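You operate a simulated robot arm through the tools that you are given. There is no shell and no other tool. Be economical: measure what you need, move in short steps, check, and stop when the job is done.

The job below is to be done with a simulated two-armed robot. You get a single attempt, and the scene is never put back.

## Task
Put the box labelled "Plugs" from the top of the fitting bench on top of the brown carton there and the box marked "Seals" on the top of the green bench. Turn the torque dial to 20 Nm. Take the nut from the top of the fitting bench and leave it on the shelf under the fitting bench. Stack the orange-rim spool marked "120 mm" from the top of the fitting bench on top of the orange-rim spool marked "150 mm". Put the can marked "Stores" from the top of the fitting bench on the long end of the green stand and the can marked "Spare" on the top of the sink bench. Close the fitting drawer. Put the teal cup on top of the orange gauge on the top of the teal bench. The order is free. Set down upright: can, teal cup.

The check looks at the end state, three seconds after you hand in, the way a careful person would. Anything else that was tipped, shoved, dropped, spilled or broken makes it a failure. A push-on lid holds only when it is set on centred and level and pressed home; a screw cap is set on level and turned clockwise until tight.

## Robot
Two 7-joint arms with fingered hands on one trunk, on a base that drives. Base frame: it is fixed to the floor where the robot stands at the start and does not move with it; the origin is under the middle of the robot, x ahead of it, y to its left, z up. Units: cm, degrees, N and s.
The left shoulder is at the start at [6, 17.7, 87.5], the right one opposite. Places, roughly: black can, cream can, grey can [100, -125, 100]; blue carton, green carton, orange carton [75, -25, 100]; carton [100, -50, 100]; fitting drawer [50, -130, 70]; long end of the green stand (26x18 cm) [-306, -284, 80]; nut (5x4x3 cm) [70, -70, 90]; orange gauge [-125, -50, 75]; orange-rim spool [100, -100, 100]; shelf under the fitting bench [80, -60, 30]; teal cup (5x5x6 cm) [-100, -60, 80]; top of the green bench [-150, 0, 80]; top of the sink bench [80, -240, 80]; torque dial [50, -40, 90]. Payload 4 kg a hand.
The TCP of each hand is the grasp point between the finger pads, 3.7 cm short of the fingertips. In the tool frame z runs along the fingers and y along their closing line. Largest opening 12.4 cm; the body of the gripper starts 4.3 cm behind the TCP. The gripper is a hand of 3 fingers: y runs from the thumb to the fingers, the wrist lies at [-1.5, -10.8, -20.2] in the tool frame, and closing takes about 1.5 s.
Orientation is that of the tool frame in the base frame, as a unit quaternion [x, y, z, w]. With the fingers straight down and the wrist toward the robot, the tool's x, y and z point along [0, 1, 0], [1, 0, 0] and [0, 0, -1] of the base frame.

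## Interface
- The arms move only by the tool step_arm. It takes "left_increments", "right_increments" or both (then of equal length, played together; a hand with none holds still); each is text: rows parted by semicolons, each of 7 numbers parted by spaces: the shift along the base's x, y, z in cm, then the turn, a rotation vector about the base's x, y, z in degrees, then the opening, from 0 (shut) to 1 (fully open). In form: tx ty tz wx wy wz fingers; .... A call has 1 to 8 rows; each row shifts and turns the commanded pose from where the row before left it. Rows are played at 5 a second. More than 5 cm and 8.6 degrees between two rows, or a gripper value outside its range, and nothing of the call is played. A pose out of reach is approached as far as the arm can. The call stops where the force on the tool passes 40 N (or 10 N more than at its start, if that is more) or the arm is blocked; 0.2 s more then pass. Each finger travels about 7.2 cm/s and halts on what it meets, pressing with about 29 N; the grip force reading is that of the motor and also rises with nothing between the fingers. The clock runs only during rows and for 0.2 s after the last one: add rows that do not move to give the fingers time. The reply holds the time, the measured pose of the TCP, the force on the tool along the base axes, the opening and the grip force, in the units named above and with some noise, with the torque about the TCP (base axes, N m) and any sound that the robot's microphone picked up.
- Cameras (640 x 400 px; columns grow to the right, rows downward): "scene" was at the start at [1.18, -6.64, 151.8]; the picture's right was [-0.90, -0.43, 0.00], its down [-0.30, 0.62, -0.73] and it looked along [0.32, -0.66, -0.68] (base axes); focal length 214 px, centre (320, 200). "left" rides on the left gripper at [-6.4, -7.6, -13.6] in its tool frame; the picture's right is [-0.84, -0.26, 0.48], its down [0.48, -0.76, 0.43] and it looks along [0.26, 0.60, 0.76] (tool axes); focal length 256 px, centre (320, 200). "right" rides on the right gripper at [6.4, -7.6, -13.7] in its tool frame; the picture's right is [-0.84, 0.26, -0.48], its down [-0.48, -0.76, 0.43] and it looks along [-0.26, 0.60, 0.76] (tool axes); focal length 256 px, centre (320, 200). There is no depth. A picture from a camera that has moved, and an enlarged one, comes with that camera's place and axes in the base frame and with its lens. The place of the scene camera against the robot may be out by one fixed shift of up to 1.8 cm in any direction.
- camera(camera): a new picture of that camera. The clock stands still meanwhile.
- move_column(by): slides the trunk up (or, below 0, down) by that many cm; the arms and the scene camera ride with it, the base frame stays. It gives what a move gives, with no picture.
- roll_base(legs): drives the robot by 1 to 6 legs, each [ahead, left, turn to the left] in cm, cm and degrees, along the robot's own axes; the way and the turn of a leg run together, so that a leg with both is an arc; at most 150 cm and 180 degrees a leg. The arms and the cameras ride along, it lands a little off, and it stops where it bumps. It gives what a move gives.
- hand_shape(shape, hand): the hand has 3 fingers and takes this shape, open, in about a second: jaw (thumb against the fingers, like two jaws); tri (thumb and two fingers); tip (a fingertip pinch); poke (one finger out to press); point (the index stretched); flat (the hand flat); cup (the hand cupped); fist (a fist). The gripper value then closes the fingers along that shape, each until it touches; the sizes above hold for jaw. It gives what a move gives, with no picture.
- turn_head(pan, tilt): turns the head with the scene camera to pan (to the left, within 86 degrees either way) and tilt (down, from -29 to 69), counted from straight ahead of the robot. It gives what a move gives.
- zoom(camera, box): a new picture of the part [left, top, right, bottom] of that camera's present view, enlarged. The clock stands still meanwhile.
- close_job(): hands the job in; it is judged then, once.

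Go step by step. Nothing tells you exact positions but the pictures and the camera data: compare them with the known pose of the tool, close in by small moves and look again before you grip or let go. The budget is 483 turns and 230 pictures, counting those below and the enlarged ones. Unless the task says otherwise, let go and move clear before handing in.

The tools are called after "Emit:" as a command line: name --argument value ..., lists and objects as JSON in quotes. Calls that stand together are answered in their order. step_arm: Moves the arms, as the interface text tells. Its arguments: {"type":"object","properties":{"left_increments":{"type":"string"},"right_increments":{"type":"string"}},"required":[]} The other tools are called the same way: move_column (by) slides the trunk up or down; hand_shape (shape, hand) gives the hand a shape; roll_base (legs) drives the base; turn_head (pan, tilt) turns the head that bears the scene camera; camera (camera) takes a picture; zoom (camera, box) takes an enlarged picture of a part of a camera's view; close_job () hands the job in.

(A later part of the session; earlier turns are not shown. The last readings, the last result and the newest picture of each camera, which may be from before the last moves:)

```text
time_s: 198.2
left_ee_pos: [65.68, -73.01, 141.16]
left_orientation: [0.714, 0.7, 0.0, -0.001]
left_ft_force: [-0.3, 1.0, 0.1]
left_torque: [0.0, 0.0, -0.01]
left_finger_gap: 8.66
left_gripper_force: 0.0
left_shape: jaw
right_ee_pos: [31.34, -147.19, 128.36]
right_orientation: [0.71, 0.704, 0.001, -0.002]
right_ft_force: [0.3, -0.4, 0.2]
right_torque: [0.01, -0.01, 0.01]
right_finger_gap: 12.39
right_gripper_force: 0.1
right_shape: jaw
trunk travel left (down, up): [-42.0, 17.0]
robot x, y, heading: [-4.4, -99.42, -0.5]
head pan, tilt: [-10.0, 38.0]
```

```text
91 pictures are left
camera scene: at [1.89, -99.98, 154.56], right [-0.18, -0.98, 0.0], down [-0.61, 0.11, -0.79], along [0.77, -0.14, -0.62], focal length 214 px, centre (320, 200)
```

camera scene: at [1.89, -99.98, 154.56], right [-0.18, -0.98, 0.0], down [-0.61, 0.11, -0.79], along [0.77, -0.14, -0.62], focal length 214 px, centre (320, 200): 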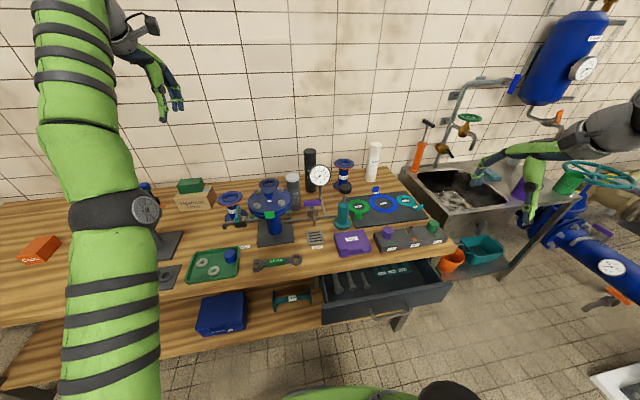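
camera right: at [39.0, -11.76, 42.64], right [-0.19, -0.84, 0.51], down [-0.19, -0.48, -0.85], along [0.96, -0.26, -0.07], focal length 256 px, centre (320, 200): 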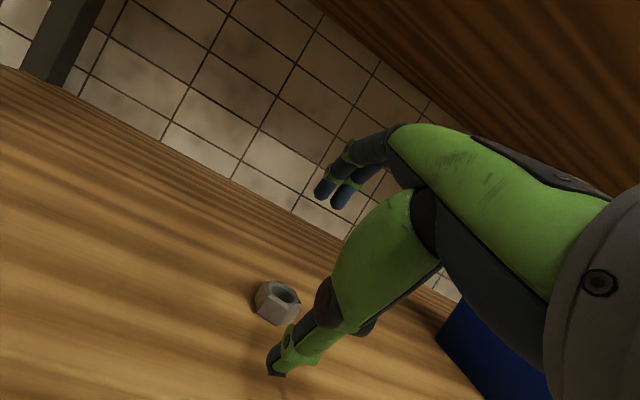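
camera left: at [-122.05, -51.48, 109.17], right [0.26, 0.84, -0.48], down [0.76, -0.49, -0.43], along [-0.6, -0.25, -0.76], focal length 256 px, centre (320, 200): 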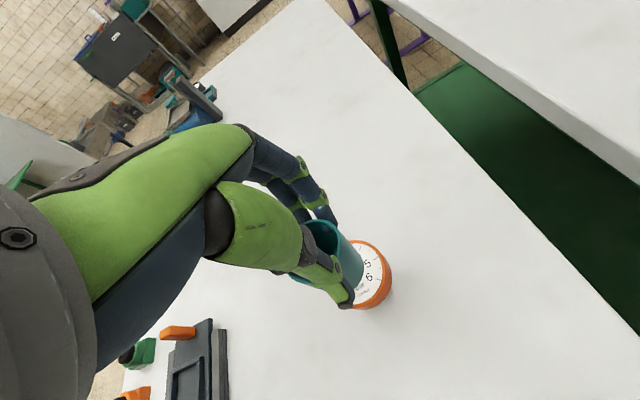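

Now I see all three cans and the other spool. Enlarge.

Emit:
zoom --camera "scene" --box '[210, 130, 330, 240]'

Emit:
zoom --camera "scene" --box '[300, 130, 400, 220]'

```text
3.64 times, centred on (270, 185) of scene
camera zoom: at [1.89, -99.98, 154.56], right [-0.18, -0.98, 0.0], down [-0.61, 0.11, -0.79], along [0.77, -0.14, -0.62], focal length 780 px, centre (502, 254)
```

zoom: 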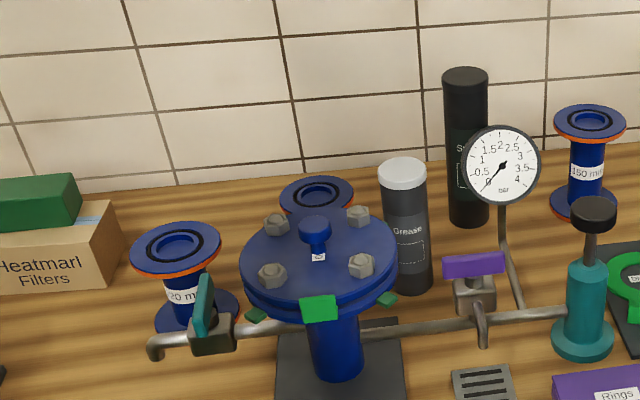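

```text
4.44 times, centred on (350, 175) of scene
camera zoom: at [1.89, -99.98, 154.56], right [-0.18, -0.98, 0.0], down [-0.61, 0.11, -0.79], along [0.77, -0.14, -0.62], focal length 953 px, centre (187, 311)
```

zoom: 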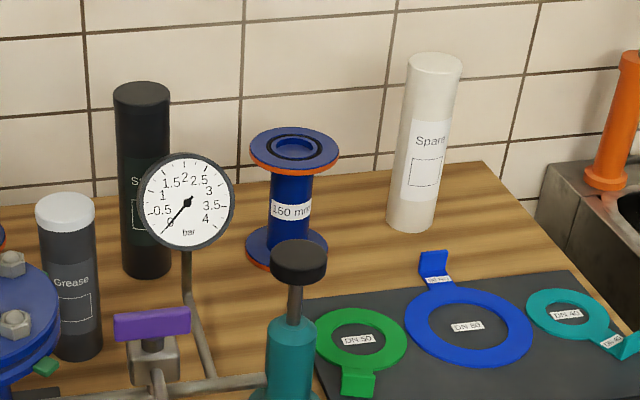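

The 150 mm spool is at the back near [98, -129], "Spare" is the cream can, and the black can reads "S…" (Stores). First the 120 mm spool with the right hand: drive left and raise the trunk.

Emit:
roll_base --legs '[[4, 39, 0.5]]'

Emit:
move_column --by 12

Emit:
step_arm --right_increments "4.5 2 0 0 0 0 0.95; 4.5 2 0 0 0 0 0.95; 4.5 2 0 0 0 0 0.95; 4.5 2 0 0 0 0 0.95; 4.5 2 0 0 0 0 0.95; 4.5 2 0 0 0 0 0.95; 4.5 2 0 0 0 0 0.95; 4.5 2 0 0 0 0 0.95"

```text
time_s: 200.7
left_ee_pos: [69.74, -33.92, 141.2]
left_orientation: [0.711, 0.704, -0.001, -0.001]
left_ft_force: [0.5, 0.5, -0.9]
left_torque: [-0.03, 0.01, -0.02]
left_finger_gap: 8.67
left_gripper_force: 0.1
left_shape: jaw
right_ee_pos: [35.86, -108.33, 128.32]
right_orientation: [0.707, 0.707, 0.001, -0.001]
right_ft_force: [-0.2, -0.3, 0.0]
right_torque: [0.0, -0.01, -0.01]
right_finger_gap: 12.35
right_gripper_force: 0.1
right_shape: jaw
trunk travel left (down, up): [-42.0, 17.0]
robot x, y, heading: [-0.25, -60.88, -0.1]
head pan, tilt: [-10.0, 38.0]
```

```text
time_s: 202.2
left_ee_pos: [69.71, -33.91, 153.22]
left_orientation: [0.71, 0.704, -0.001, -0.001]
left_ft_force: [0.6, -0.2, -0.4]
left_torque: [-0.03, 0.0, -0.04]
left_finger_gap: 8.68
left_gripper_force: 0.1
left_shape: jaw
right_ee_pos: [35.91, -108.5, 140.34]
right_orientation: [0.707, 0.707, 0.001, -0.002]
right_ft_force: [0.7, -0.4, 0.0]
right_torque: [-0.03, 0.01, 0.04]
right_finger_gap: 12.4
right_gripper_force: 0.1
right_shape: jaw
trunk travel left (down, up): [-54.0, 5.0]
robot x, y, heading: [0.28, -60.61, -0.1]
head pan, tilt: [-10.0, 38.0]
```

```text
time_s: 204.0
left_ee_pos: [69.86, -33.86, 153.09]
left_orientation: [0.711, 0.704, -0.001, -0.001]
left_ft_force: [1.1, -0.9, 0.3]
left_torque: [-0.02, 0.0, -0.03]
left_finger_gap: 8.67
left_gripper_force: 0.1
left_shape: jaw
right_ee_pos: [72.16, -92.26, 140.47]
right_orientation: [0.707, 0.707, 0.001, -0.001]
right_ft_force: [0.6, -0.3, 0.2]
right_torque: [-0.02, 0.04, 0.0]
right_finger_gap: 11.84
right_gripper_force: 0.0
right_shape: jaw
trunk travel left (down, up): [-54.0, 5.0]
robot x, y, heading: [-0.08, -60.76, -0.2]
head pan, tilt: [-10.0, 38.0]
```

Now toward the spool's top and look.

Emit:
step_arm --right_increments "1.3 3 -3 0 0 0 0.98; 1.3 3 -3 0 0 0 0.98; 1.3 3 -3 0 0 0 0.98; 1.3 3 -3 0 0 0 0.98; 1.3 3 -3 0 0 0 0.98; 1.3 2.5 -3 0 0 0 0.98; 1 0 -4 0 0 0 0.98; 1 0 -3 0 0 0 0.98"

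Emit:
camera --camera "right"

Emit:
turn_head --pan -10 --tilt 42

Emit:
zoom --camera "scene" --box '[230, 120, 390, 230]'

```text
time_s: 205.8
left_ee_pos: [69.74, -33.87, 153.13]
left_orientation: [0.71, 0.704, -0.001, -0.001]
left_ft_force: [1.7, 0.0, -0.2]
left_torque: [0.02, -0.01, -0.01]
left_finger_gap: 8.68
left_gripper_force: 0.0
left_shape: jaw
right_ee_pos: [81.77, -74.91, 115.4]
right_orientation: [0.707, 0.708, 0.002, -0.001]
right_ft_force: [0.8, -0.5, -0.2]
right_torque: [0.0, 0.02, 0.0]
right_finger_gap: 12.12
right_gripper_force: 0.2
right_shape: jaw
trunk travel left (down, up): [-54.0, 5.0]
robot x, y, heading: [-0.13, -60.93, -0.3]
head pan, tilt: [-10.0, 38.0]
```

```text
88 pictures are left
camera right: at [74.5, -68.46, 129.19], right [0.26, -0.84, 0.48], down [-0.76, -0.48, -0.44], along [0.6, -0.25, -0.76], focal length 256 px, centre (320, 200)
```

right: 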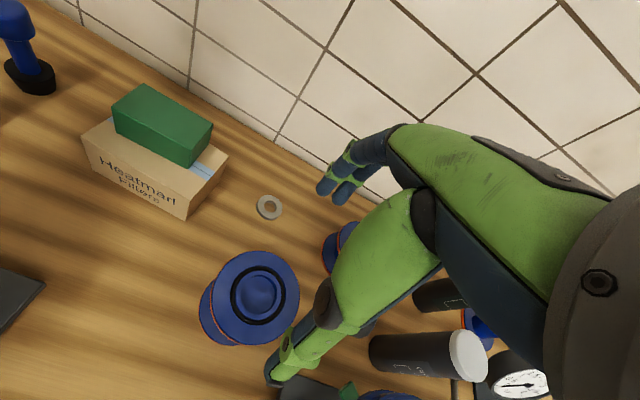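

```text
time_s: 206.4
left_ee_pos: [69.59, -33.86, 153.11]
left_orientation: [0.71, 0.704, -0.001, -0.001]
left_ft_force: [0.4, 0.3, 0.0]
left_torque: [0.0, -0.01, 0.0]
left_finger_gap: 8.66
left_gripper_force: 0.0
left_shape: jaw
right_ee_pos: [81.73, -75.04, 115.43]
right_orientation: [0.707, 0.707, 0.002, -0.001]
right_ft_force: [0.5, 1.0, 0.3]
right_torque: [-0.01, 0.02, 0.01]
right_finger_gap: 12.13
right_gripper_force: 0.1
right_shape: jaw
trunk travel left (down, up): [-54.0, 5.0]
robot x, y, heading: [-0.03, -61.25, 0.1]
head pan, tilt: [-10.0, 42.0]
```

```text
3.64 times, centred on (310, 175) of scene
camera zoom: at [5.79, -61.44, 165.98], right [-0.17, -0.98, 0.0], down [-0.66, 0.12, -0.74], along [0.73, -0.13, -0.67], focal length 780 px, centre (356, 291)
```

zoom: 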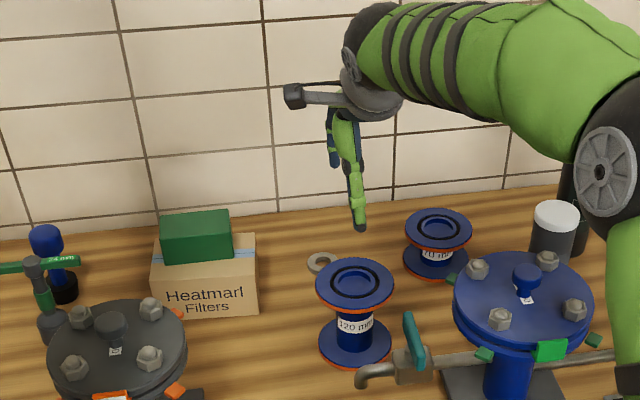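

Emit:
step_arm --right_increments "-0.4 0.2 -4 0 0 0 1; 0 0 -4 0 0 0 1; 0 0 -3 0 0 0 1; 0 0 0 0 0 0 1"

Emit:
camera --camera "right"

Emit:
zoom --camera "scene" --box '[290, 150, 350, 200]'

```text
time_s: 207.4
left_ee_pos: [69.58, -33.95, 153.29]
left_orientation: [0.71, 0.704, -0.001, -0.001]
left_ft_force: [0.5, 0.7, -0.9]
left_torque: [0.02, 0.0, -0.01]
left_finger_gap: 8.66
left_gripper_force: 0.1
left_shape: jaw
right_ee_pos: [81.37, -74.83, 104.26]
right_orientation: [0.707, 0.707, 0.003, 0.0]
right_ft_force: [0.2, 1.3, 0.8]
right_torque: [-0.01, -0.01, -0.03]
right_finger_gap: 12.39
right_gripper_force: 0.1
right_shape: jaw
trunk travel left (down, up): [-54.0, 5.0]
robot x, y, heading: [0.1, -60.84, -0.0]
head pan, tilt: [-10.0, 42.0]
```

```text
86 pictures are left
camera right: at [74.08, -68.4, 118.1], right [0.26, -0.84, 0.48], down [-0.76, -0.48, -0.44], along [0.6, -0.25, -0.76], focal length 256 px, centre (320, 200)
```

right: 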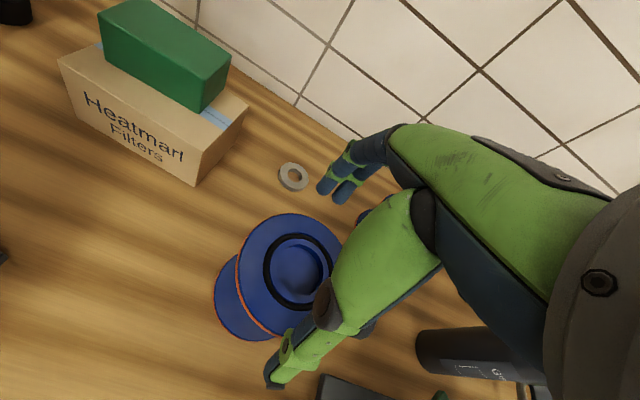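

```text
8.00 times, centred on (320, 175) of scene
camera zoom: at [5.77, -61.45, 165.98], right [-0.17, -0.98, 0.0], down [-0.66, 0.12, -0.74], along [0.73, -0.13, -0.67], focal length 1716 px, centre (320, 400)
```

zoom: 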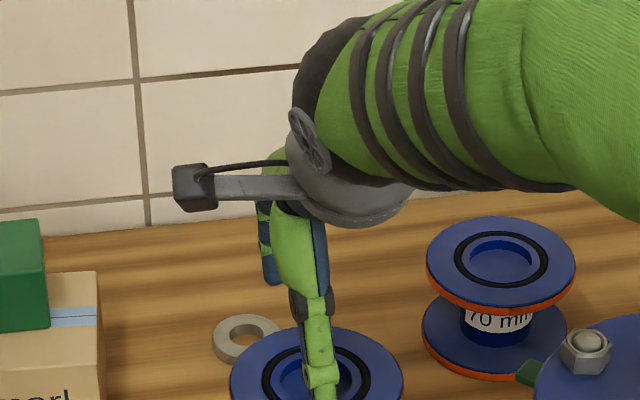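

Emit:
step_arm --right_increments "-0.3 0 -2 0 0 0 1; 0 0 -2 0 0 0 1; 0 0 -1 0 0 0 1; 0 0 0 0 0 0 1"

Emit:
camera --camera "right"

```text
time_s: 208.4
left_ee_pos: [69.69, -33.97, 153.07]
left_orientation: [0.711, 0.703, -0.001, -0.001]
left_ft_force: [0.0, -0.1, 0.6]
left_torque: [-0.01, 0.02, 0.0]
left_finger_gap: 8.66
left_gripper_force: 0.0
left_shape: jaw
right_ee_pos: [81.07, -74.86, 99.42]
right_orientation: [0.707, 0.707, 0.001, -0.001]
right_ft_force: [0.3, -0.3, 0.5]
right_torque: [0.03, 0.05, 0.04]
right_finger_gap: 12.39
right_gripper_force: 0.0
right_shape: jaw
trunk travel left (down, up): [-54.0, 5.0]
robot x, y, heading: [-0.04, -61.0, -0.1]
head pan, tilt: [-10.0, 42.0]
```

```text
84 pictures are left
camera right: at [73.69, -68.37, 113.15], right [0.26, -0.84, 0.48], down [-0.76, -0.48, -0.44], along [0.6, -0.25, -0.76], focal length 256 px, centre (320, 200)
```

right: 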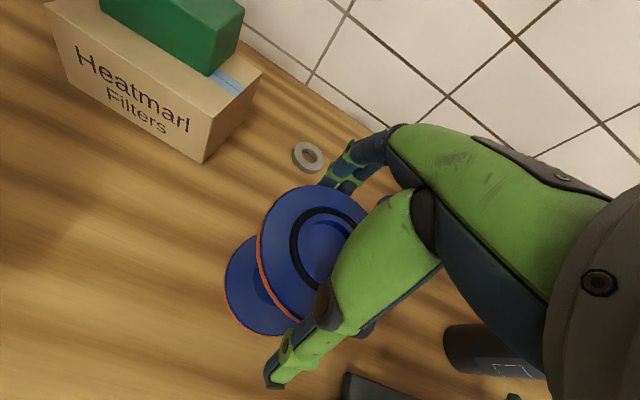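

Emit:
step_arm --right_increments "0 0 -0.4 0 0 0 0.9; 0 0 0 0 0 0 0.8; 0 0 0 0 0 0 0.7; 0 0 0 0 0 0 0.6; 0 0 0 0 0 0 0.5; 0 0 0 0 0 0 0.5; 0 0 0 0 0 0 0.5"

Emit:
zoom --camera "scene" --box '[270, 160, 350, 220]'

```text
time_s: 210.0
left_ee_pos: [69.56, -33.97, 153.24]
left_orientation: [0.71, 0.704, 0.0, 0.0]
left_ft_force: [0.0, 0.9, -0.7]
left_torque: [0.02, 0.0, 0.02]
left_finger_gap: 8.65
left_gripper_force: 0.0
left_shape: jaw
right_ee_pos: [81.15, -74.69, 99.07]
right_orientation: [0.707, 0.707, 0.001, -0.001]
right_ft_force: [-2.5, 0.4, 7.0]
right_torque: [-0.01, 0.7, -0.06]
right_finger_gap: 9.38
right_gripper_force: 28.6
right_shape: jaw
trunk travel left (down, up): [-54.0, 5.0]
robot x, y, heading: [-0.23, -60.96, -0.3]
head pan, tilt: [-10.0, 42.0]
```

```text
6.67 times, centred on (310, 190) of scene
camera zoom: at [5.71, -61.42, 165.98], right [-0.17, -0.98, 0.0], down [-0.66, 0.12, -0.74], along [0.73, -0.13, -0.67], focal length 1430 px, centre (387, 267)
```

zoom: 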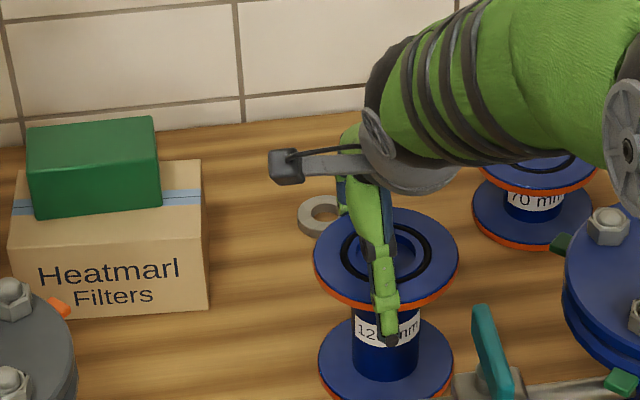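

Gripped the flange. Lift gently and check it's level.

Emit:
step_arm --right_increments "0 0 0.5 0 0 0 0.5; 0 0 1 0 0 0 0.5; 0 0 2 0 0 0 0.5; 0 0 3 0 0 0 0.5; 0 0 3 0 0 0 0.5; 0 0 4 0 0 0 0.5; 0 0 4 0 0 0 0.5; 0 0 4 0 0 0 0.5"

Emit:
zoom --camera "scene" --box '[260, 110, 400, 220]'

```text
time_s: 211.8
left_ee_pos: [69.69, -33.85, 153.19]
left_orientation: [0.71, 0.704, -0.001, -0.001]
left_ft_force: [0.5, 0.6, -0.4]
left_torque: [0.0, 0.01, 0.0]
left_finger_gap: 8.64
left_gripper_force: 0.0
left_shape: jaw
right_ee_pos: [81.04, -74.48, 120.58]
right_orientation: [0.705, 0.709, 0.001, -0.002]
right_ft_force: [0.0, 0.0, -3.7]
right_torque: [0.02, 0.03, -0.02]
right_finger_gap: 9.41
right_gripper_force: 28.6
right_shape: jaw
trunk travel left (down, up): [-54.0, 5.0]
robot x, y, heading: [-0.03, -60.61, 0.3]
head pan, tilt: [-10.0, 42.0]
```

```text
3.64 times, centred on (330, 165) of scene
camera zoom: at [5.76, -61.43, 165.97], right [-0.17, -0.98, 0.0], down [-0.66, 0.12, -0.74], along [0.73, -0.13, -0.67], focal length 780 px, centre (284, 327)
```

zoom: 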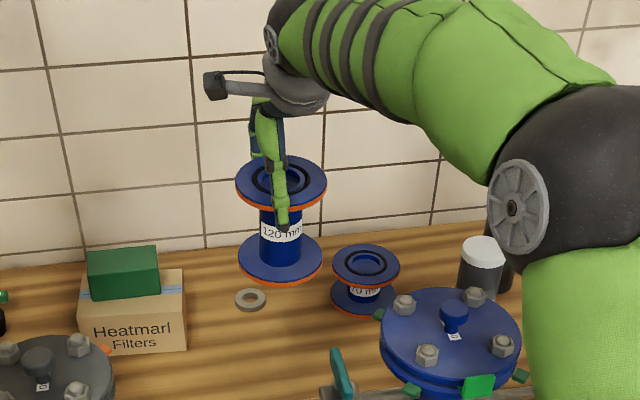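

Held level. Raise, retract and drive right to the 150 mm spool.

Emit:
step_arm --right_increments "-2 0 3 0 0 0 0.5; -3 0 3 0 0 0 0.5; -3 0 2 0 0 0 0.5; -3 0 1 0 0 0 0.5; -3 0 0 0 0 0 0.5; -3 0 0 0 0 0 0.5; -2 0 0 0 0 0 0.5"

Emit:
roll_base --legs '[[0, -52, 0], [8, 0, 0]]'

Emit:
camera --camera "right"

Emit:
camera --camera "scene"

```text
time_s: 213.4
left_ee_pos: [69.66, -33.91, 153.16]
left_orientation: [0.71, 0.704, 0.0, -0.001]
left_ft_force: [-1.2, 0.1, 0.2]
left_torque: [-0.02, -0.04, 0.02]
left_finger_gap: 8.66
left_gripper_force: 0.0
left_shape: jaw
right_ee_pos: [61.98, -74.88, 129.45]
right_orientation: [0.707, 0.707, 0.002, -0.001]
right_ft_force: [0.2, -0.3, -2.6]
right_torque: [-0.01, 0.01, 0.03]
right_finger_gap: 9.4
right_gripper_force: 28.8
right_shape: jaw
trunk travel left (down, up): [-54.0, 5.0]
robot x, y, heading: [-0.41, -60.59, 0.1]
head pan, tilt: [-10.0, 42.0]
```

```text
time_s: 217.1
left_ee_pos: [77.95, -86.2, 153.03]
left_orientation: [0.709, 0.705, -0.001, -0.001]
left_ft_force: [1.4, 0.2, -0.8]
left_torque: [0.01, 0.01, 0.0]
left_finger_gap: 8.67
left_gripper_force: 0.1
left_shape: jaw
right_ee_pos: [70.28, -127.04, 129.33]
right_orientation: [0.706, 0.708, 0.001, -0.001]
right_ft_force: [0.3, -0.2, -3.6]
right_torque: [0.03, 0.05, -0.01]
right_finger_gap: 9.39
right_gripper_force: 29.0
right_shape: jaw
trunk travel left (down, up): [-54.0, 5.0]
robot x, y, heading: [7.78, -113.41, 0.3]
head pan, tilt: [-10.0, 42.0]
```

```text
81 pictures are left
camera right: at [62.88, -120.69, 143.1], right [0.26, -0.84, 0.48], down [-0.76, -0.48, -0.44], along [0.6, -0.25, -0.76], focal length 256 px, centre (320, 200)
```

right: 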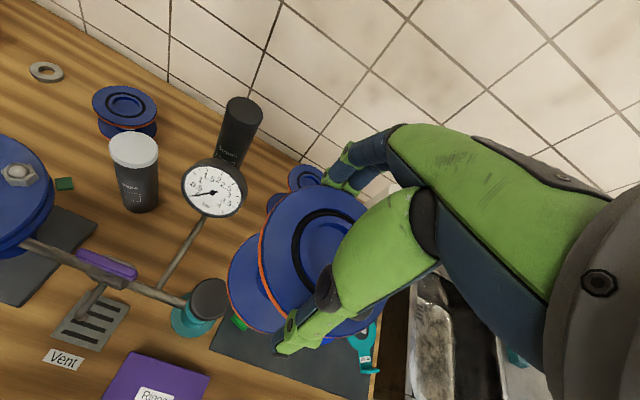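

```text
80 pictures are left
camera scene: at [14.04, -113.91, 165.96], right [-0.17, -0.99, 0.0], down [-0.66, 0.11, -0.74], along [0.73, -0.13, -0.67], focal length 214 px, centre (320, 200)
```

scene: 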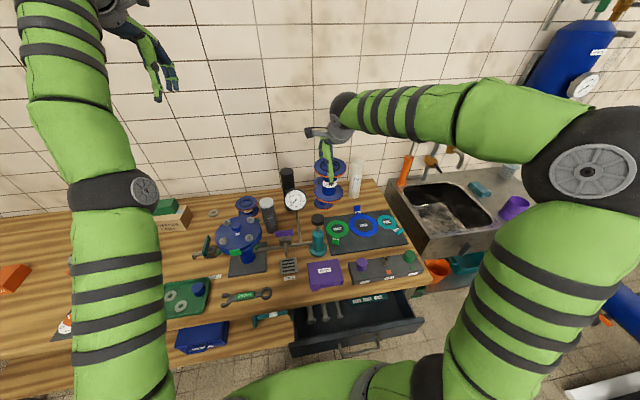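

Emit:
step_arm --right_increments "3.5 -0.2 -1 0 0 0 0.5; 3.5 -0.2 -1 0 0 0 0.5; 3.5 -0.2 -1 0 0 0 0.5; 3.5 -0.2 -1 0 0 0 0.5; 3.5 -0.2 -1 0 0 0 0.5; 3.5 -0.2 -1 0 0 0 0.5; 3 -0.2 -1 0 0 0 0.5; 2 0 -1 0 0 0 0.5"

Emit:
camera --camera "right"

Emit:
zoom --camera "scene" --box '[280, 120, 380, 210]'

```text
time_s: 218.9
left_ee_pos: [77.77, -86.14, 153.1]
left_orientation: [0.709, 0.705, -0.001, -0.002]
left_ft_force: [-0.2, 0.7, -0.1]
left_torque: [-0.01, 0.05, -0.01]
left_finger_gap: 8.65
left_gripper_force: 0.0
left_shape: jaw
right_ee_pos: [96.16, -128.34, 121.44]
right_orientation: [0.706, 0.709, 0.001, -0.002]
right_ft_force: [0.3, 0.2, -3.4]
right_torque: [0.03, 0.03, -0.03]
right_finger_gap: 9.38
right_gripper_force: 28.9
right_shape: jaw
trunk travel left (down, up): [-54.0, 5.0]
robot x, y, heading: [8.03, -113.63, 0.2]
head pan, tilt: [-10.0, 42.0]
```

```text
79 pictures are left
camera right: at [88.88, -122.03, 135.2], right [0.26, -0.84, 0.48], down [-0.76, -0.48, -0.44], along [0.6, -0.25, -0.76], focal length 256 px, centre (320, 200)
```

right: 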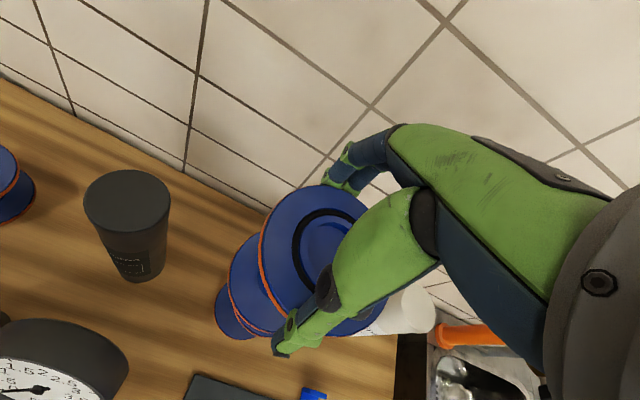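

```text
4.44 times, centred on (330, 165) of scene
camera zoom: at [13.96, -113.9, 165.97], right [-0.17, -0.99, 0.0], down [-0.66, 0.11, -0.74], along [0.73, -0.13, -0.67], focal length 953 px, centre (276, 356)
```

zoom: 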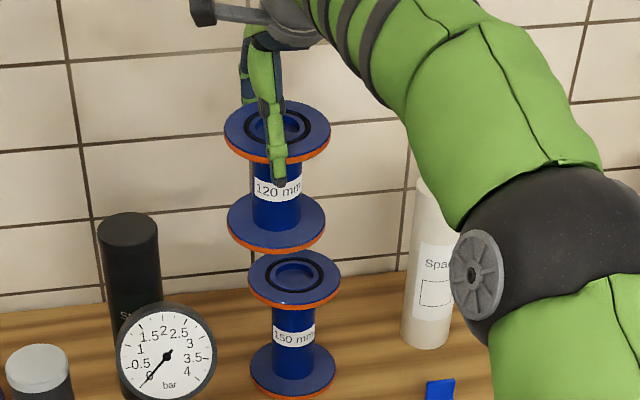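

Emit:
step_arm --right_increments "1 -1.8 -1 0 0 0 0.5; 0 0 -2 0 0 0 0.5; 0 0 -2 0 0 0 0.5; 0 0 0 0 0 0 0.5"

Emit:
zoom --camera "scene" --box '[300, 140, 360, 210]'

Emit:
camera --camera "right"

```text
time_s: 219.9
left_ee_pos: [77.62, -86.17, 153.26]
left_orientation: [0.709, 0.705, -0.001, -0.001]
left_ft_force: [0.3, 0.1, -0.5]
left_torque: [-0.04, 0.0, 0.0]
left_finger_gap: 8.64
left_gripper_force: 0.1
left_shape: jaw
right_ee_pos: [97.25, -130.18, 116.36]
right_orientation: [0.706, 0.708, 0.001, -0.001]
right_ft_force: [0.0, -0.2, -2.7]
right_torque: [0.01, -0.01, 0.0]
right_finger_gap: 9.33
right_gripper_force: 28.7
right_shape: jaw
trunk travel left (down, up): [-54.0, 5.0]
robot x, y, heading: [7.46, -113.49, 0.3]
head pan, tilt: [-10.0, 42.0]
```

```text
5.71 times, centred on (330, 175) of scene
camera zoom: at [13.82, -113.9, 165.98], right [-0.17, -0.99, 0.0], down [-0.66, 0.11, -0.74], along [0.73, -0.13, -0.67], focal length 1226 px, centre (263, 343)
```

zoom: 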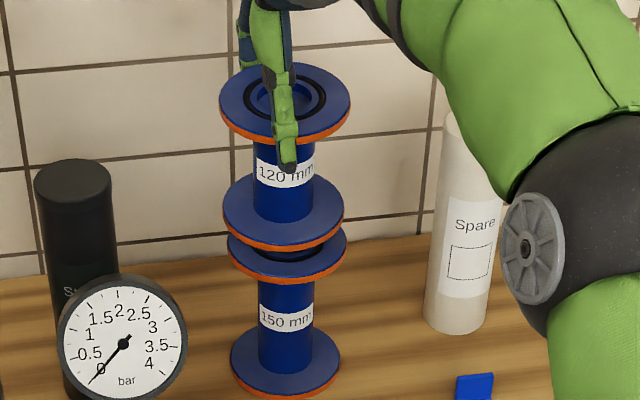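

```text
76 pictures are left
camera right: at [89.77, -123.76, 130.22], right [0.26, -0.84, 0.48], down [-0.76, -0.48, -0.44], along [0.6, -0.25, -0.76], focal length 256 px, centre (320, 200)
```

right: 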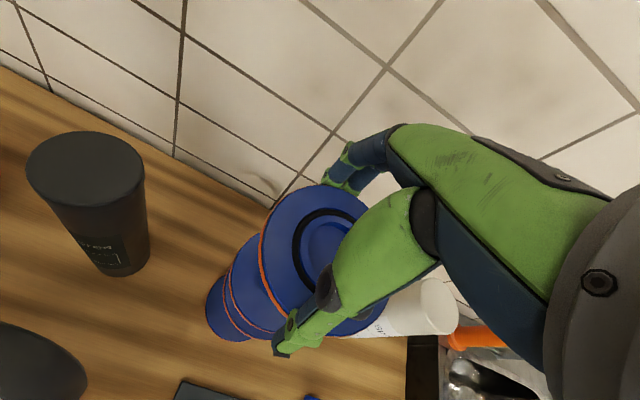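

Nearly aligned; small correction then lower to contact.

Emit:
step_arm --right_increments "-0.2 -0.35 -0.8 0 0 0 0.5; 0 0 -0.6 0 0 0 0.5; 0 0 -0.4 0 0 0 0.5; 0 0 0 0 0 0 0.5"

Emit:
zoom --camera "scene" --box '[300, 140, 360, 210]'

```text
time_s: 220.9
left_ee_pos: [77.64, -86.16, 153.17]
left_orientation: [0.709, 0.705, -0.001, 0.0]
left_ft_force: [0.9, 0.1, -0.1]
left_torque: [0.01, 0.0, -0.01]
left_finger_gap: 8.66
left_gripper_force: 0.0
left_shape: jaw
right_ee_pos: [96.96, -130.72, 114.48]
right_orientation: [0.706, 0.708, 0.001, -0.001]
right_ft_force: [0.1, -0.3, -3.0]
right_torque: [0.03, 0.05, 0.01]
right_finger_gap: 9.31
right_gripper_force: 29.2
right_shape: jaw
trunk travel left (down, up): [-54.0, 5.0]
robot x, y, heading: [7.8, -113.29, 0.3]
head pan, tilt: [-10.0, 42.0]
```

```text
5.71 times, centred on (330, 175) of scene
camera zoom: at [13.87, -113.91, 165.97], right [-0.17, -0.99, 0.0], down [-0.66, 0.11, -0.74], along [0.73, -0.13, -0.67], focal length 1226 px, centre (263, 343)
```

zoom: 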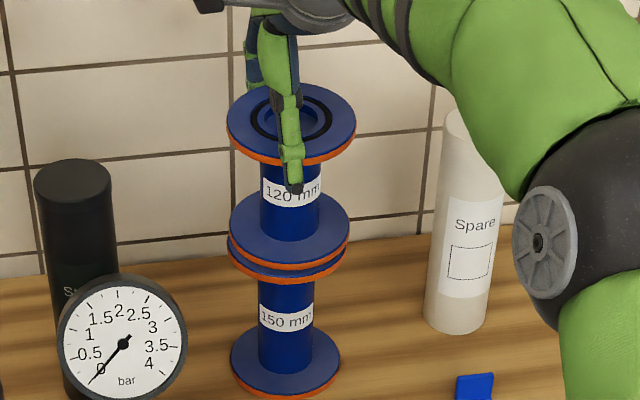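

Emit:
step_arm --right_increments "0.1 0.15 -0.3 0 0 0 0.5; 0 0 -0.3 0 0 0 0.5; 0 0 -0.3 0 0 0 0.5; 0 0 0 0 0 0 0.5"

```text
time_s: 221.9
left_ee_pos: [77.53, -86.25, 153.19]
left_orientation: [0.709, 0.705, 0.0, 0.0]
left_ft_force: [0.6, 0.3, -0.6]
left_torque: [0.01, 0.0, 0.0]
left_finger_gap: 8.65
left_gripper_force: 0.0
left_shape: jaw
right_ee_pos: [96.79, -130.51, 113.94]
right_orientation: [0.706, 0.708, 0.003, 0.002]
right_ft_force: [0.1, 0.4, 18.6]
right_torque: [0.03, 0.89, 0.03]
right_finger_gap: 9.11
right_gripper_force: 28.8
right_shape: jaw
trunk travel left (down, up): [-54.0, 5.0]
robot x, y, heading: [8.03, -113.29, 0.2]
head pan, tilt: [-10.0, 42.0]
```

Emit:
step_arm --right_increments "0 0 0.3 0 0 0 0.5; 0 0 0.1 0 0 0 0.5; 0 0 0 0 0 0 0.8; 0 0 0 0 0 0 0.9; 0 0 0 0 0 0 1; 0 0 0 0 0 0 1; 0 0 0 0 0 0 1"

Emit:
zoom --camera "scene" --box '[300, 140, 360, 210]'

```text
time_s: 223.5
left_ee_pos: [77.62, -86.2, 153.18]
left_orientation: [0.709, 0.705, -0.001, 0.0]
left_ft_force: [-0.2, -0.1, 0.5]
left_torque: [-0.01, -0.01, -0.01]
left_finger_gap: 8.67
left_gripper_force: 0.1
left_shape: jaw
right_ee_pos: [97.05, -130.56, 114.14]
right_orientation: [0.706, 0.708, 0.002, -0.001]
right_ft_force: [-0.5, 0.9, 0.1]
right_torque: [0.01, 0.0, -0.02]
right_finger_gap: 12.35
right_gripper_force: 0.0
right_shape: jaw
trunk travel left (down, up): [-54.0, 5.0]
robot x, y, heading: [8.15, -113.53, 0.0]
head pan, tilt: [-10.0, 42.0]
```

```text
5.71 times, centred on (330, 175) of scene
camera zoom: at [13.84, -113.91, 165.97], right [-0.17, -0.99, 0.0], down [-0.66, 0.11, -0.74], along [0.73, -0.13, -0.67], focal length 1226 px, centre (263, 343)
```

zoom: 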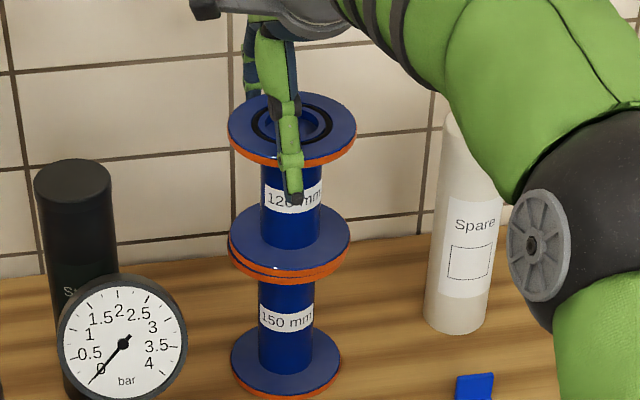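

Stacked neatly. Going straight up and back.

Emit:
step_arm --right_increments "0 0 1 0 0 0 1; 0 0 2 0 0 0 1; 0 0 3 0 0 0 1; 0 0 3 0 0 0 1; -2 0 3 0 0 0 1; -3 0 3 0 0 0 1; -4 0 2 0 0 0 1; -4 0 0 0 0 0 1"

Emit:
camera --camera "scene"

```text
time_s: 225.3
left_ee_pos: [77.55, -86.15, 153.35]
left_orientation: [0.708, 0.706, -0.001, -0.001]
left_ft_force: [0.4, 0.1, 0.4]
left_torque: [-0.01, -0.04, 0.02]
left_finger_gap: 8.68
left_gripper_force: 0.0
left_shape: jaw
right_ee_pos: [83.87, -130.55, 130.94]
right_orientation: [0.706, 0.708, 0.001, 0.0]
right_ft_force: [0.3, 0.2, -0.7]
right_torque: [-0.01, -0.01, -0.01]
right_finger_gap: 12.37
right_gripper_force: 0.1
right_shape: jaw
trunk travel left (down, up): [-54.0, 5.0]
robot x, y, heading: [7.97, -113.68, 0.0]
head pan, tilt: [-10.0, 42.0]
```

```text
73 pictures are left
camera scene: at [13.72, -113.94, 165.97], right [-0.17, -0.99, 0.0], down [-0.66, 0.11, -0.74], along [0.73, -0.13, -0.67], focal length 214 px, centre (320, 200)
```

scene: 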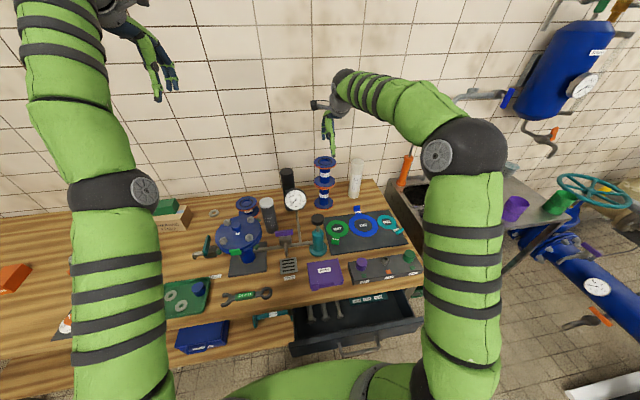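

Now the cream can "Spare": shift right 18 cm and look down on it.

Emit:
roll_base --legs '[[0, -18, 0]]'

Emit:
step_arm --right_increments "3 0 -1 0 0 0 0.9; 3 0 -1 0 0 0 0.9; 3 0 -1 0 0 0 0.9; 3 0 -1 0 0 0 0.9; 3 0 -2 0 0 0 0.9"

Emit:
camera --camera "right"

Emit:
zoom --camera "scene" --box '[290, 110, 390, 200]'

```text
time_s: 226.8
left_ee_pos: [77.69, -104.11, 153.18]
left_orientation: [0.708, 0.706, -0.001, -0.001]
left_ft_force: [-0.2, -0.6, -0.1]
left_torque: [0.04, 0.01, 0.01]
left_finger_gap: 8.66
left_gripper_force: 0.1
left_shape: jaw
right_ee_pos: [84.18, -148.24, 130.96]
right_orientation: [0.704, 0.71, 0.001, -0.001]
right_ft_force: [-0.1, -0.5, -0.1]
right_torque: [0.04, 0.02, -0.02]
right_finger_gap: 12.4
right_gripper_force: 0.0
right_shape: jaw
trunk travel left (down, up): [-54.0, 5.0]
robot x, y, heading: [8.26, -130.93, 0.6]
head pan, tilt: [-10.0, 42.0]
```

```text
time_s: 228.0
left_ee_pos: [77.57, -104.16, 153.17]
left_orientation: [0.708, 0.707, -0.002, -0.001]
left_ft_force: [0.9, -0.5, 0.2]
left_torque: [0.0, 0.0, -0.03]
left_finger_gap: 8.7
left_gripper_force: 0.0
left_shape: jaw
right_ee_pos: [97.3, -148.47, 124.26]
right_orientation: [0.705, 0.71, 0.001, -0.001]
right_ft_force: [-0.2, 0.0, 0.0]
right_torque: [-0.01, 0.01, -0.01]
right_finger_gap: 11.16
right_gripper_force: 0.1
right_shape: jaw
right hand out of reach, approached as far as the arm can: row 5
trunk travel left (down, up): [-54.0, 5.0]
robot x, y, heading: [7.85, -131.54, 0.6]
head pan, tilt: [-10.0, 42.0]
```

```text
72 pictures are left
camera right: at [89.89, -142.06, 137.97], right [0.26, -0.84, 0.48], down [-0.76, -0.49, -0.44], along [0.6, -0.25, -0.76], focal length 256 px, centre (320, 200)
```

right: 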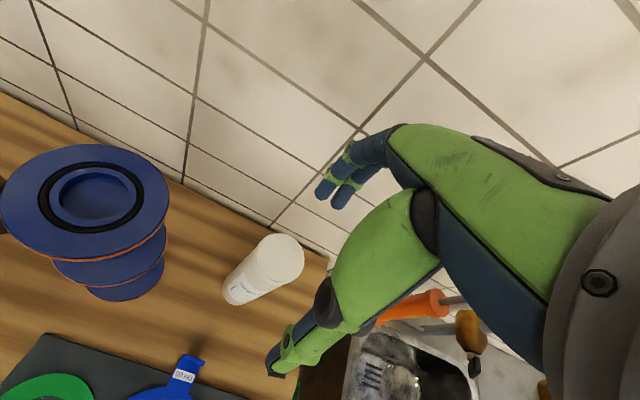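

```text
4.44 times, centred on (340, 155) of scene
camera zoom: at [13.89, -131.92, 165.98], right [-0.17, -0.99, 0.0], down [-0.66, 0.11, -0.74], along [0.73, -0.12, -0.67], focal length 953 px, centre (231, 400)
```

zoom: 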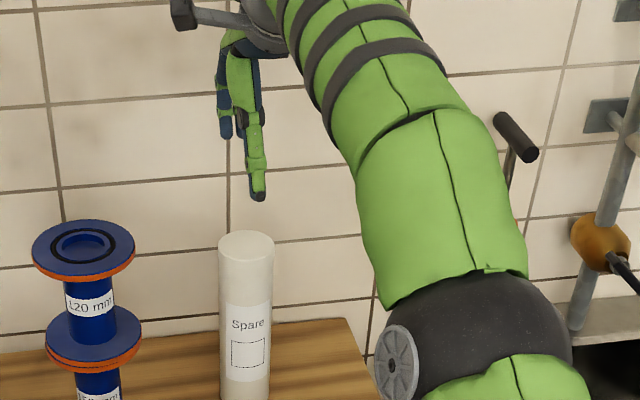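

Can top at ~[102.8, -149.5, 107]. Creep forward 4 cm and come down over it.

Emit:
roll_base --legs '[[4, 0, -0.6]]'

Emit:
step_arm --right_increments "0.5 -0.5 -3 0 0 0 0.8; 0.5 -0.3 -3 0 0 0 0.8; 0 0 -3 0 0 0 0.8"

Emit:
camera --camera "right"

Emit:
zoom --camera "scene" --box '[310, 120, 370, 180]'

```text
time_s: 228.9
left_ee_pos: [82.19, -104.65, 153.01]
left_orientation: [0.712, 0.702, -0.003, -0.001]
left_ft_force: [0.4, -0.7, -0.4]
left_torque: [0.06, 0.05, -0.02]
left_finger_gap: 8.65
left_gripper_force: 0.0
left_shape: jaw
right_ee_pos: [101.29, -149.27, 124.02]
right_orientation: [0.708, 0.706, 0.001, -0.002]
right_ft_force: [0.6, -0.1, -0.3]
right_torque: [-0.02, 0.06, 0.01]
right_finger_gap: 11.17
right_gripper_force: 0.0
right_shape: jaw
trunk travel left (down, up): [-54.0, 5.0]
robot x, y, heading: [11.66, -131.63, -0.3]
head pan, tilt: [-10.0, 42.0]
```

```text
time_s: 229.7
left_ee_pos: [81.82, -104.58, 153.12]
left_orientation: [0.712, 0.702, -0.001, -0.002]
left_ft_force: [0.2, 0.3, 0.0]
left_torque: [0.01, -0.01, 0.02]
left_finger_gap: 8.65
left_gripper_force: 0.1
left_shape: jaw
right_ee_pos: [102.11, -150.22, 115.15]
right_orientation: [0.709, 0.706, 0.0, -0.001]
right_ft_force: [0.1, -0.3, 0.3]
right_torque: [-0.01, -0.01, -0.04]
right_finger_gap: 9.95
right_gripper_force: 0.0
right_shape: jaw
trunk travel left (down, up): [-54.0, 5.0]
robot x, y, heading: [12.18, -131.52, -0.3]
head pan, tilt: [-10.0, 42.0]
```

```text
70 pictures are left
camera right: at [94.75, -143.6, 128.89], right [0.25, -0.84, 0.48], down [-0.76, -0.48, -0.44], along [0.6, -0.26, -0.76], focal length 256 px, centre (320, 200)
```

right: 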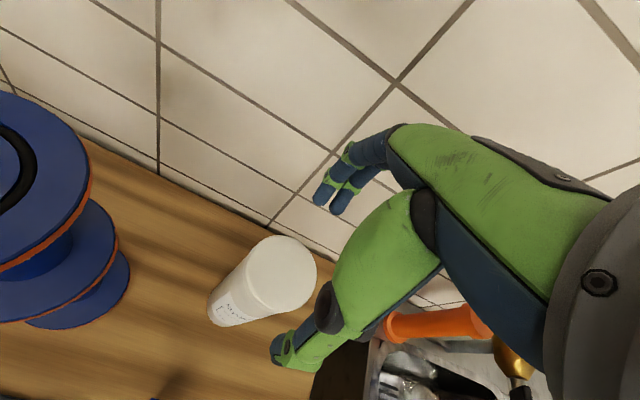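

```text
6.67 times, centred on (340, 150) of scene
camera zoom: at [17.92, -131.94, 165.98], right [-0.18, -0.98, 0.0], down [-0.66, 0.12, -0.74], along [0.73, -0.13, -0.67], focal length 1430 px, centre (187, 533)
```

zoom: 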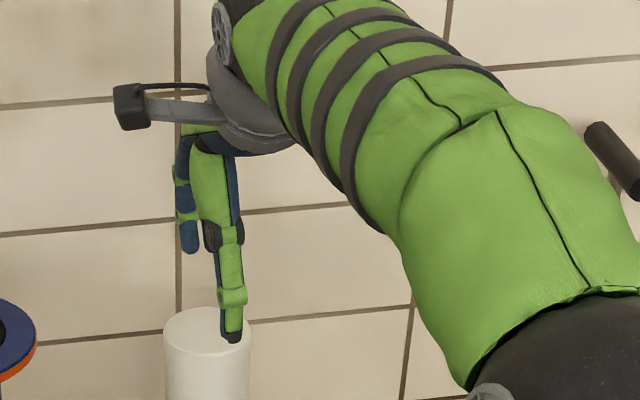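

Emit:
step_arm --right_increments "0 0.6 -2 0 0 0 0.8; 0 0 -3 0 0 0 0.8; 0 0 -3 0 0 0 0.8; 0 0 -2.5 0 0 0 0.8; 0 0 0 0 0 0 0.8"

Emit:
camera --camera "right"

Emit:
zoom --camera "scene" --box '[310, 130, 370, 190]'

```text
time_s: 230.9
left_ee_pos: [81.91, -104.77, 153.1]
left_orientation: [0.712, 0.702, -0.001, -0.001]
left_ft_force: [-0.1, 0.7, -0.7]
left_torque: [0.0, 0.01, -0.02]
left_finger_gap: 8.66
left_gripper_force: 0.1
left_shape: jaw
right_ee_pos: [102.13, -149.53, 104.56]
right_orientation: [0.709, 0.705, 0.001, 0.0]
right_ft_force: [-1.2, 0.7, 0.1]
right_torque: [0.0, -0.02, 0.0]
right_finger_gap: 9.94
right_gripper_force: 0.0
right_shape: jaw
trunk travel left (down, up): [-54.0, 5.0]
robot x, y, heading: [12.19, -131.54, -0.4]
head pan, tilt: [-10.0, 42.0]
```

```text
68 pictures are left
camera right: at [94.8, -143.08, 118.28], right [0.25, -0.84, 0.48], down [-0.76, -0.48, -0.44], along [0.6, -0.26, -0.76], focal length 256 px, centre (320, 200)
```

right: 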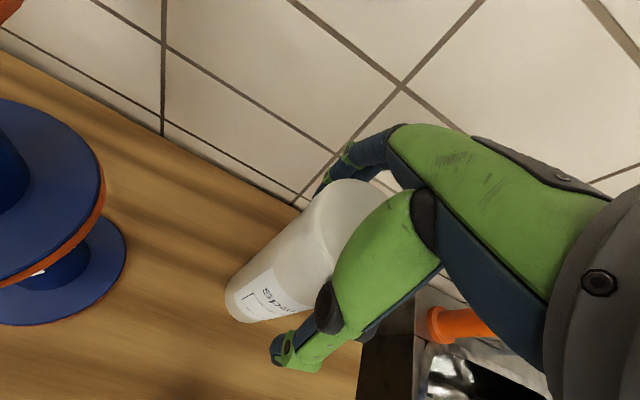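

```text
6.67 times, centred on (340, 160) of scene
camera zoom: at [17.9, -131.93, 165.98], right [-0.18, -0.98, 0.0], down [-0.66, 0.12, -0.74], along [0.73, -0.13, -0.67], focal length 1430 px, centre (187, 467)
```

zoom: 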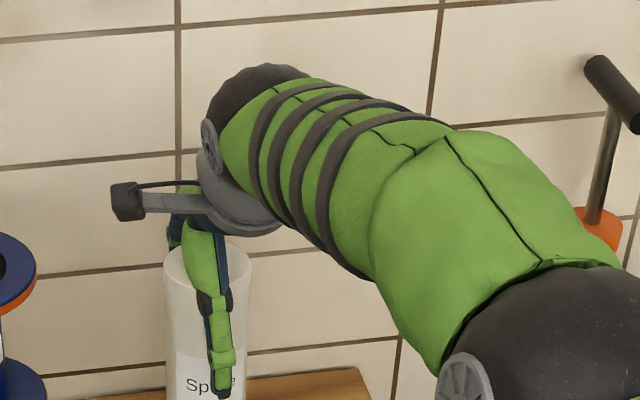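

Emit:
step_arm --right_increments "0 0 0 0 0 0 0.7; 0 0 0 0 0 0 0.6; 0 0 0 0 0 0 0.5; 0 0 0 0 0 0 0.4; 0 0 0 0 0 0 0.3; 0 0 0 0 0 0 0.3; 0 0 0 0 0 0 0.3"

Emit:
step_arm --right_increments "0 0 0.5 0 0 0 0.3; 0 0 1.5 0 0 0 0.3; 0 0 2 0 0 0 0.3; 0 0 3 0 0 0 0.3"

Emit:
camera --camera "scene"

```text
time_s: 232.5
left_ee_pos: [81.91, -104.65, 153.17]
left_orientation: [0.712, 0.702, -0.001, -0.002]
left_ft_force: [0.1, 0.2, -0.1]
left_torque: [0.03, -0.04, 0.01]
left_finger_gap: 8.69
left_gripper_force: 0.0
left_shape: jaw
right_ee_pos: [102.18, -149.59, 104.51]
right_orientation: [0.709, 0.706, 0.001, -0.001]
right_ft_force: [1.1, 0.0, 2.1]
right_torque: [-0.01, -0.46, -0.05]
right_finger_gap: 8.4
right_gripper_force: 28.8
right_shape: jaw
trunk travel left (down, up): [-54.0, 5.0]
robot x, y, heading: [12.08, -131.59, -0.1]
head pan, tilt: [-10.0, 42.0]
```

```text
time_s: 233.5
left_ee_pos: [81.84, -104.75, 153.16]
left_orientation: [0.712, 0.703, 0.0, -0.001]
left_ft_force: [0.3, 0.4, 0.4]
left_torque: [-0.01, 0.0, -0.01]
left_finger_gap: 8.66
left_gripper_force: 0.0
left_shape: jaw
right_ee_pos: [101.89, -149.45, 111.72]
right_orientation: [0.708, 0.706, 0.001, 0.0]
right_ft_force: [-0.4, 0.1, -3.0]
right_torque: [0.03, 0.04, 0.02]
right_finger_gap: 8.33
right_gripper_force: 29.0
right_shape: jaw
trunk travel left (down, up): [-54.0, 5.0]
robot x, y, heading: [11.86, -131.45, 0.2]
head pan, tilt: [-10.0, 42.0]
```

```text
66 pictures are left
camera scene: at [17.89, -131.92, 165.97], right [-0.18, -0.98, 0.0], down [-0.66, 0.12, -0.74], along [0.73, -0.13, -0.67], focal length 214 px, centre (320, 200)
```

scene: 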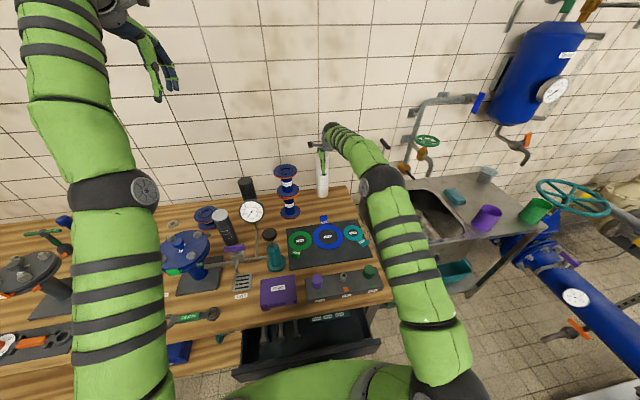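

Spare can is held. Retract high and drive right toward the sink bench.

Emit:
step_arm --right_increments "0 0 4 0 0 0 0.3; -2 0 3 0 0 0 0.3; -4 0 2 0 0 0 0.3; -4 0 2 0 0 0 0.3; -4 0 2 0 0 0 0.3; -4 0 2 0 0 0 0.3; -4 0 1 0 0 0 0.3; -4 0 0 0 0 0 0.3"

Emit:
roll_base --legs '[[-14, 0, 0], [0, -78, 0]]'

Emit:
camera --camera "scene"

```text
time_s: 235.3
left_ee_pos: [81.9, -104.82, 153.15]
left_orientation: [0.711, 0.703, 0.0, 0.0]
left_ft_force: [-0.4, 0.3, 0.3]
left_torque: [0.0, 0.0, 0.01]
left_finger_gap: 8.67
left_gripper_force: 0.1
left_shape: jaw
right_ee_pos: [75.89, -149.61, 127.7]
right_orientation: [0.708, 0.706, 0.002, 0.0]
right_ft_force: [-0.2, -0.1, -3.6]
right_torque: [-0.01, -0.03, -0.03]
right_finger_gap: 8.33
right_gripper_force: 29.4
right_shape: jaw
trunk travel left (down, up): [-54.0, 5.0]
robot x, y, heading: [11.74, -131.48, -0.3]
head pan, tilt: [-10.0, 42.0]
```

```text
time_s: 240.5
left_ee_pos: [67.83, -183.04, 152.98]
left_orientation: [0.706, 0.708, -0.002, -0.001]
left_ft_force: [-0.4, -0.2, 1.1]
left_torque: [-0.01, -0.03, 0.02]
left_finger_gap: 8.66
left_gripper_force: 0.0
left_shape: jaw
right_ee_pos: [62.49, -227.84, 127.54]
right_orientation: [0.703, 0.711, 0.001, -0.001]
right_ft_force: [0.0, -0.5, -2.8]
right_torque: [0.0, 0.02, -0.04]
right_finger_gap: 8.32
right_gripper_force: 28.8
right_shape: jaw
trunk travel left (down, up): [-54.0, 5.0]
robot x, y, heading: [-1.6, -210.33, 0.7]
head pan, tilt: [-10.0, 42.0]
```

```text
65 pictures are left
camera scene: at [4.17, -211.21, 165.97], right [-0.16, -0.99, 0.0], down [-0.66, 0.11, -0.74], along [0.73, -0.12, -0.67], focal length 214 px, centre (320, 200)
```

scene: 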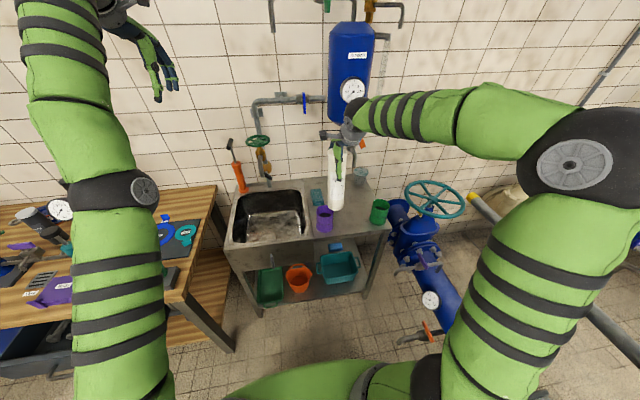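

There's a free spot on the drainboard near [86, -242] between the purple and green cups. Moving over it.

Emit:
step_arm --right_increments "3 -1.8 -1 0 0 0 0.3; 3 -1.8 -1 0 0 0 0.3; 3 -1.8 -1 0 0 0 0.3; 3 -1.8 -1 0 0 0 0.3; 3 -1.8 -1 0 0 0 0.3; 3 -1.8 -1 0 0 0 0.3; 3 -1.8 -1 0 0 0 0.3; 3 -1.8 -1 0 0 0 0.3"

Emit:
camera --camera "right"

Emit:
zoom --camera "scene" --box '[290, 130, 430, 250]'

```text
time_s: 242.2
left_ee_pos: [67.7, -182.65, 152.94]
left_orientation: [0.706, 0.709, -0.002, -0.002]
left_ft_force: [1.1, 0.3, -0.5]
left_torque: [0.02, 0.02, 0.02]
left_finger_gap: 8.65
left_gripper_force: 0.1
left_shape: jaw
right_ee_pos: [84.08, -239.19, 120.75]
right_orientation: [0.698, 0.716, 0.007, -0.007]
right_ft_force: [-8.9, 15.2, 5.4]
right_torque: [0.33, 0.23, 0.02]
right_finger_gap: 7.87
right_gripper_force: 29.4
right_shape: jaw
trunk travel left (down, up): [-54.0, 5.0]
robot x, y, heading: [-1.79, -210.49, 0.7]
head pan, tilt: [-10.0, 42.0]
stopped in row 8 (right hand): the force on the tool passed its limit at 46 N (the readings are from after the stop); the commanded pose is now the measured one
```

```text
64 pictures are left
camera right: at [76.64, -233.12, 134.66], right [0.28, -0.84, 0.47], down [-0.75, -0.49, -0.44], along [0.6, -0.23, -0.77], focal length 256 px, centre (320, 200)
```

right: 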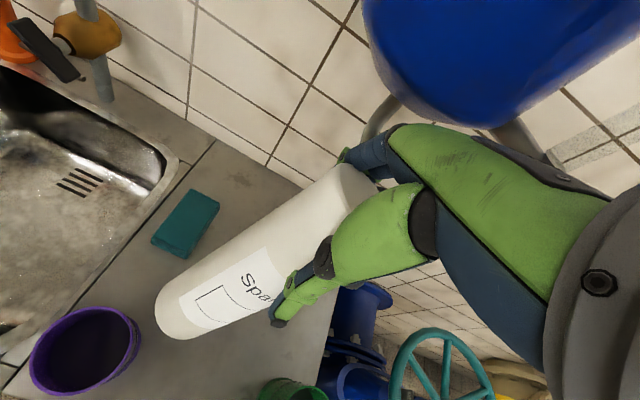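

```text
3.33 times, centred on (360, 190) of scene
camera zoom: at [4.19, -210.95, 165.98], right [-0.16, -0.99, 0.0], down [-0.66, 0.11, -0.74], along [0.73, -0.12, -0.67], focal length 715 px, centre (187, 233)
```

zoom: 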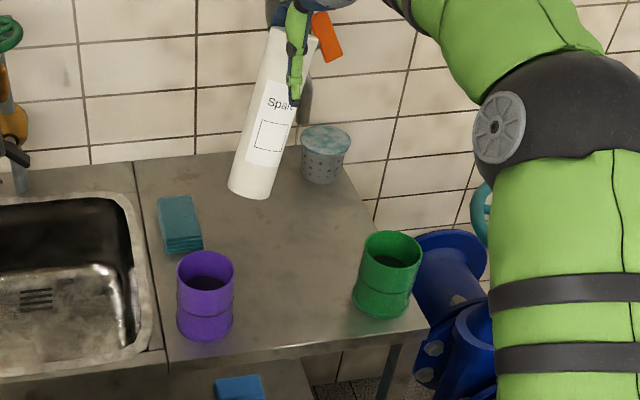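

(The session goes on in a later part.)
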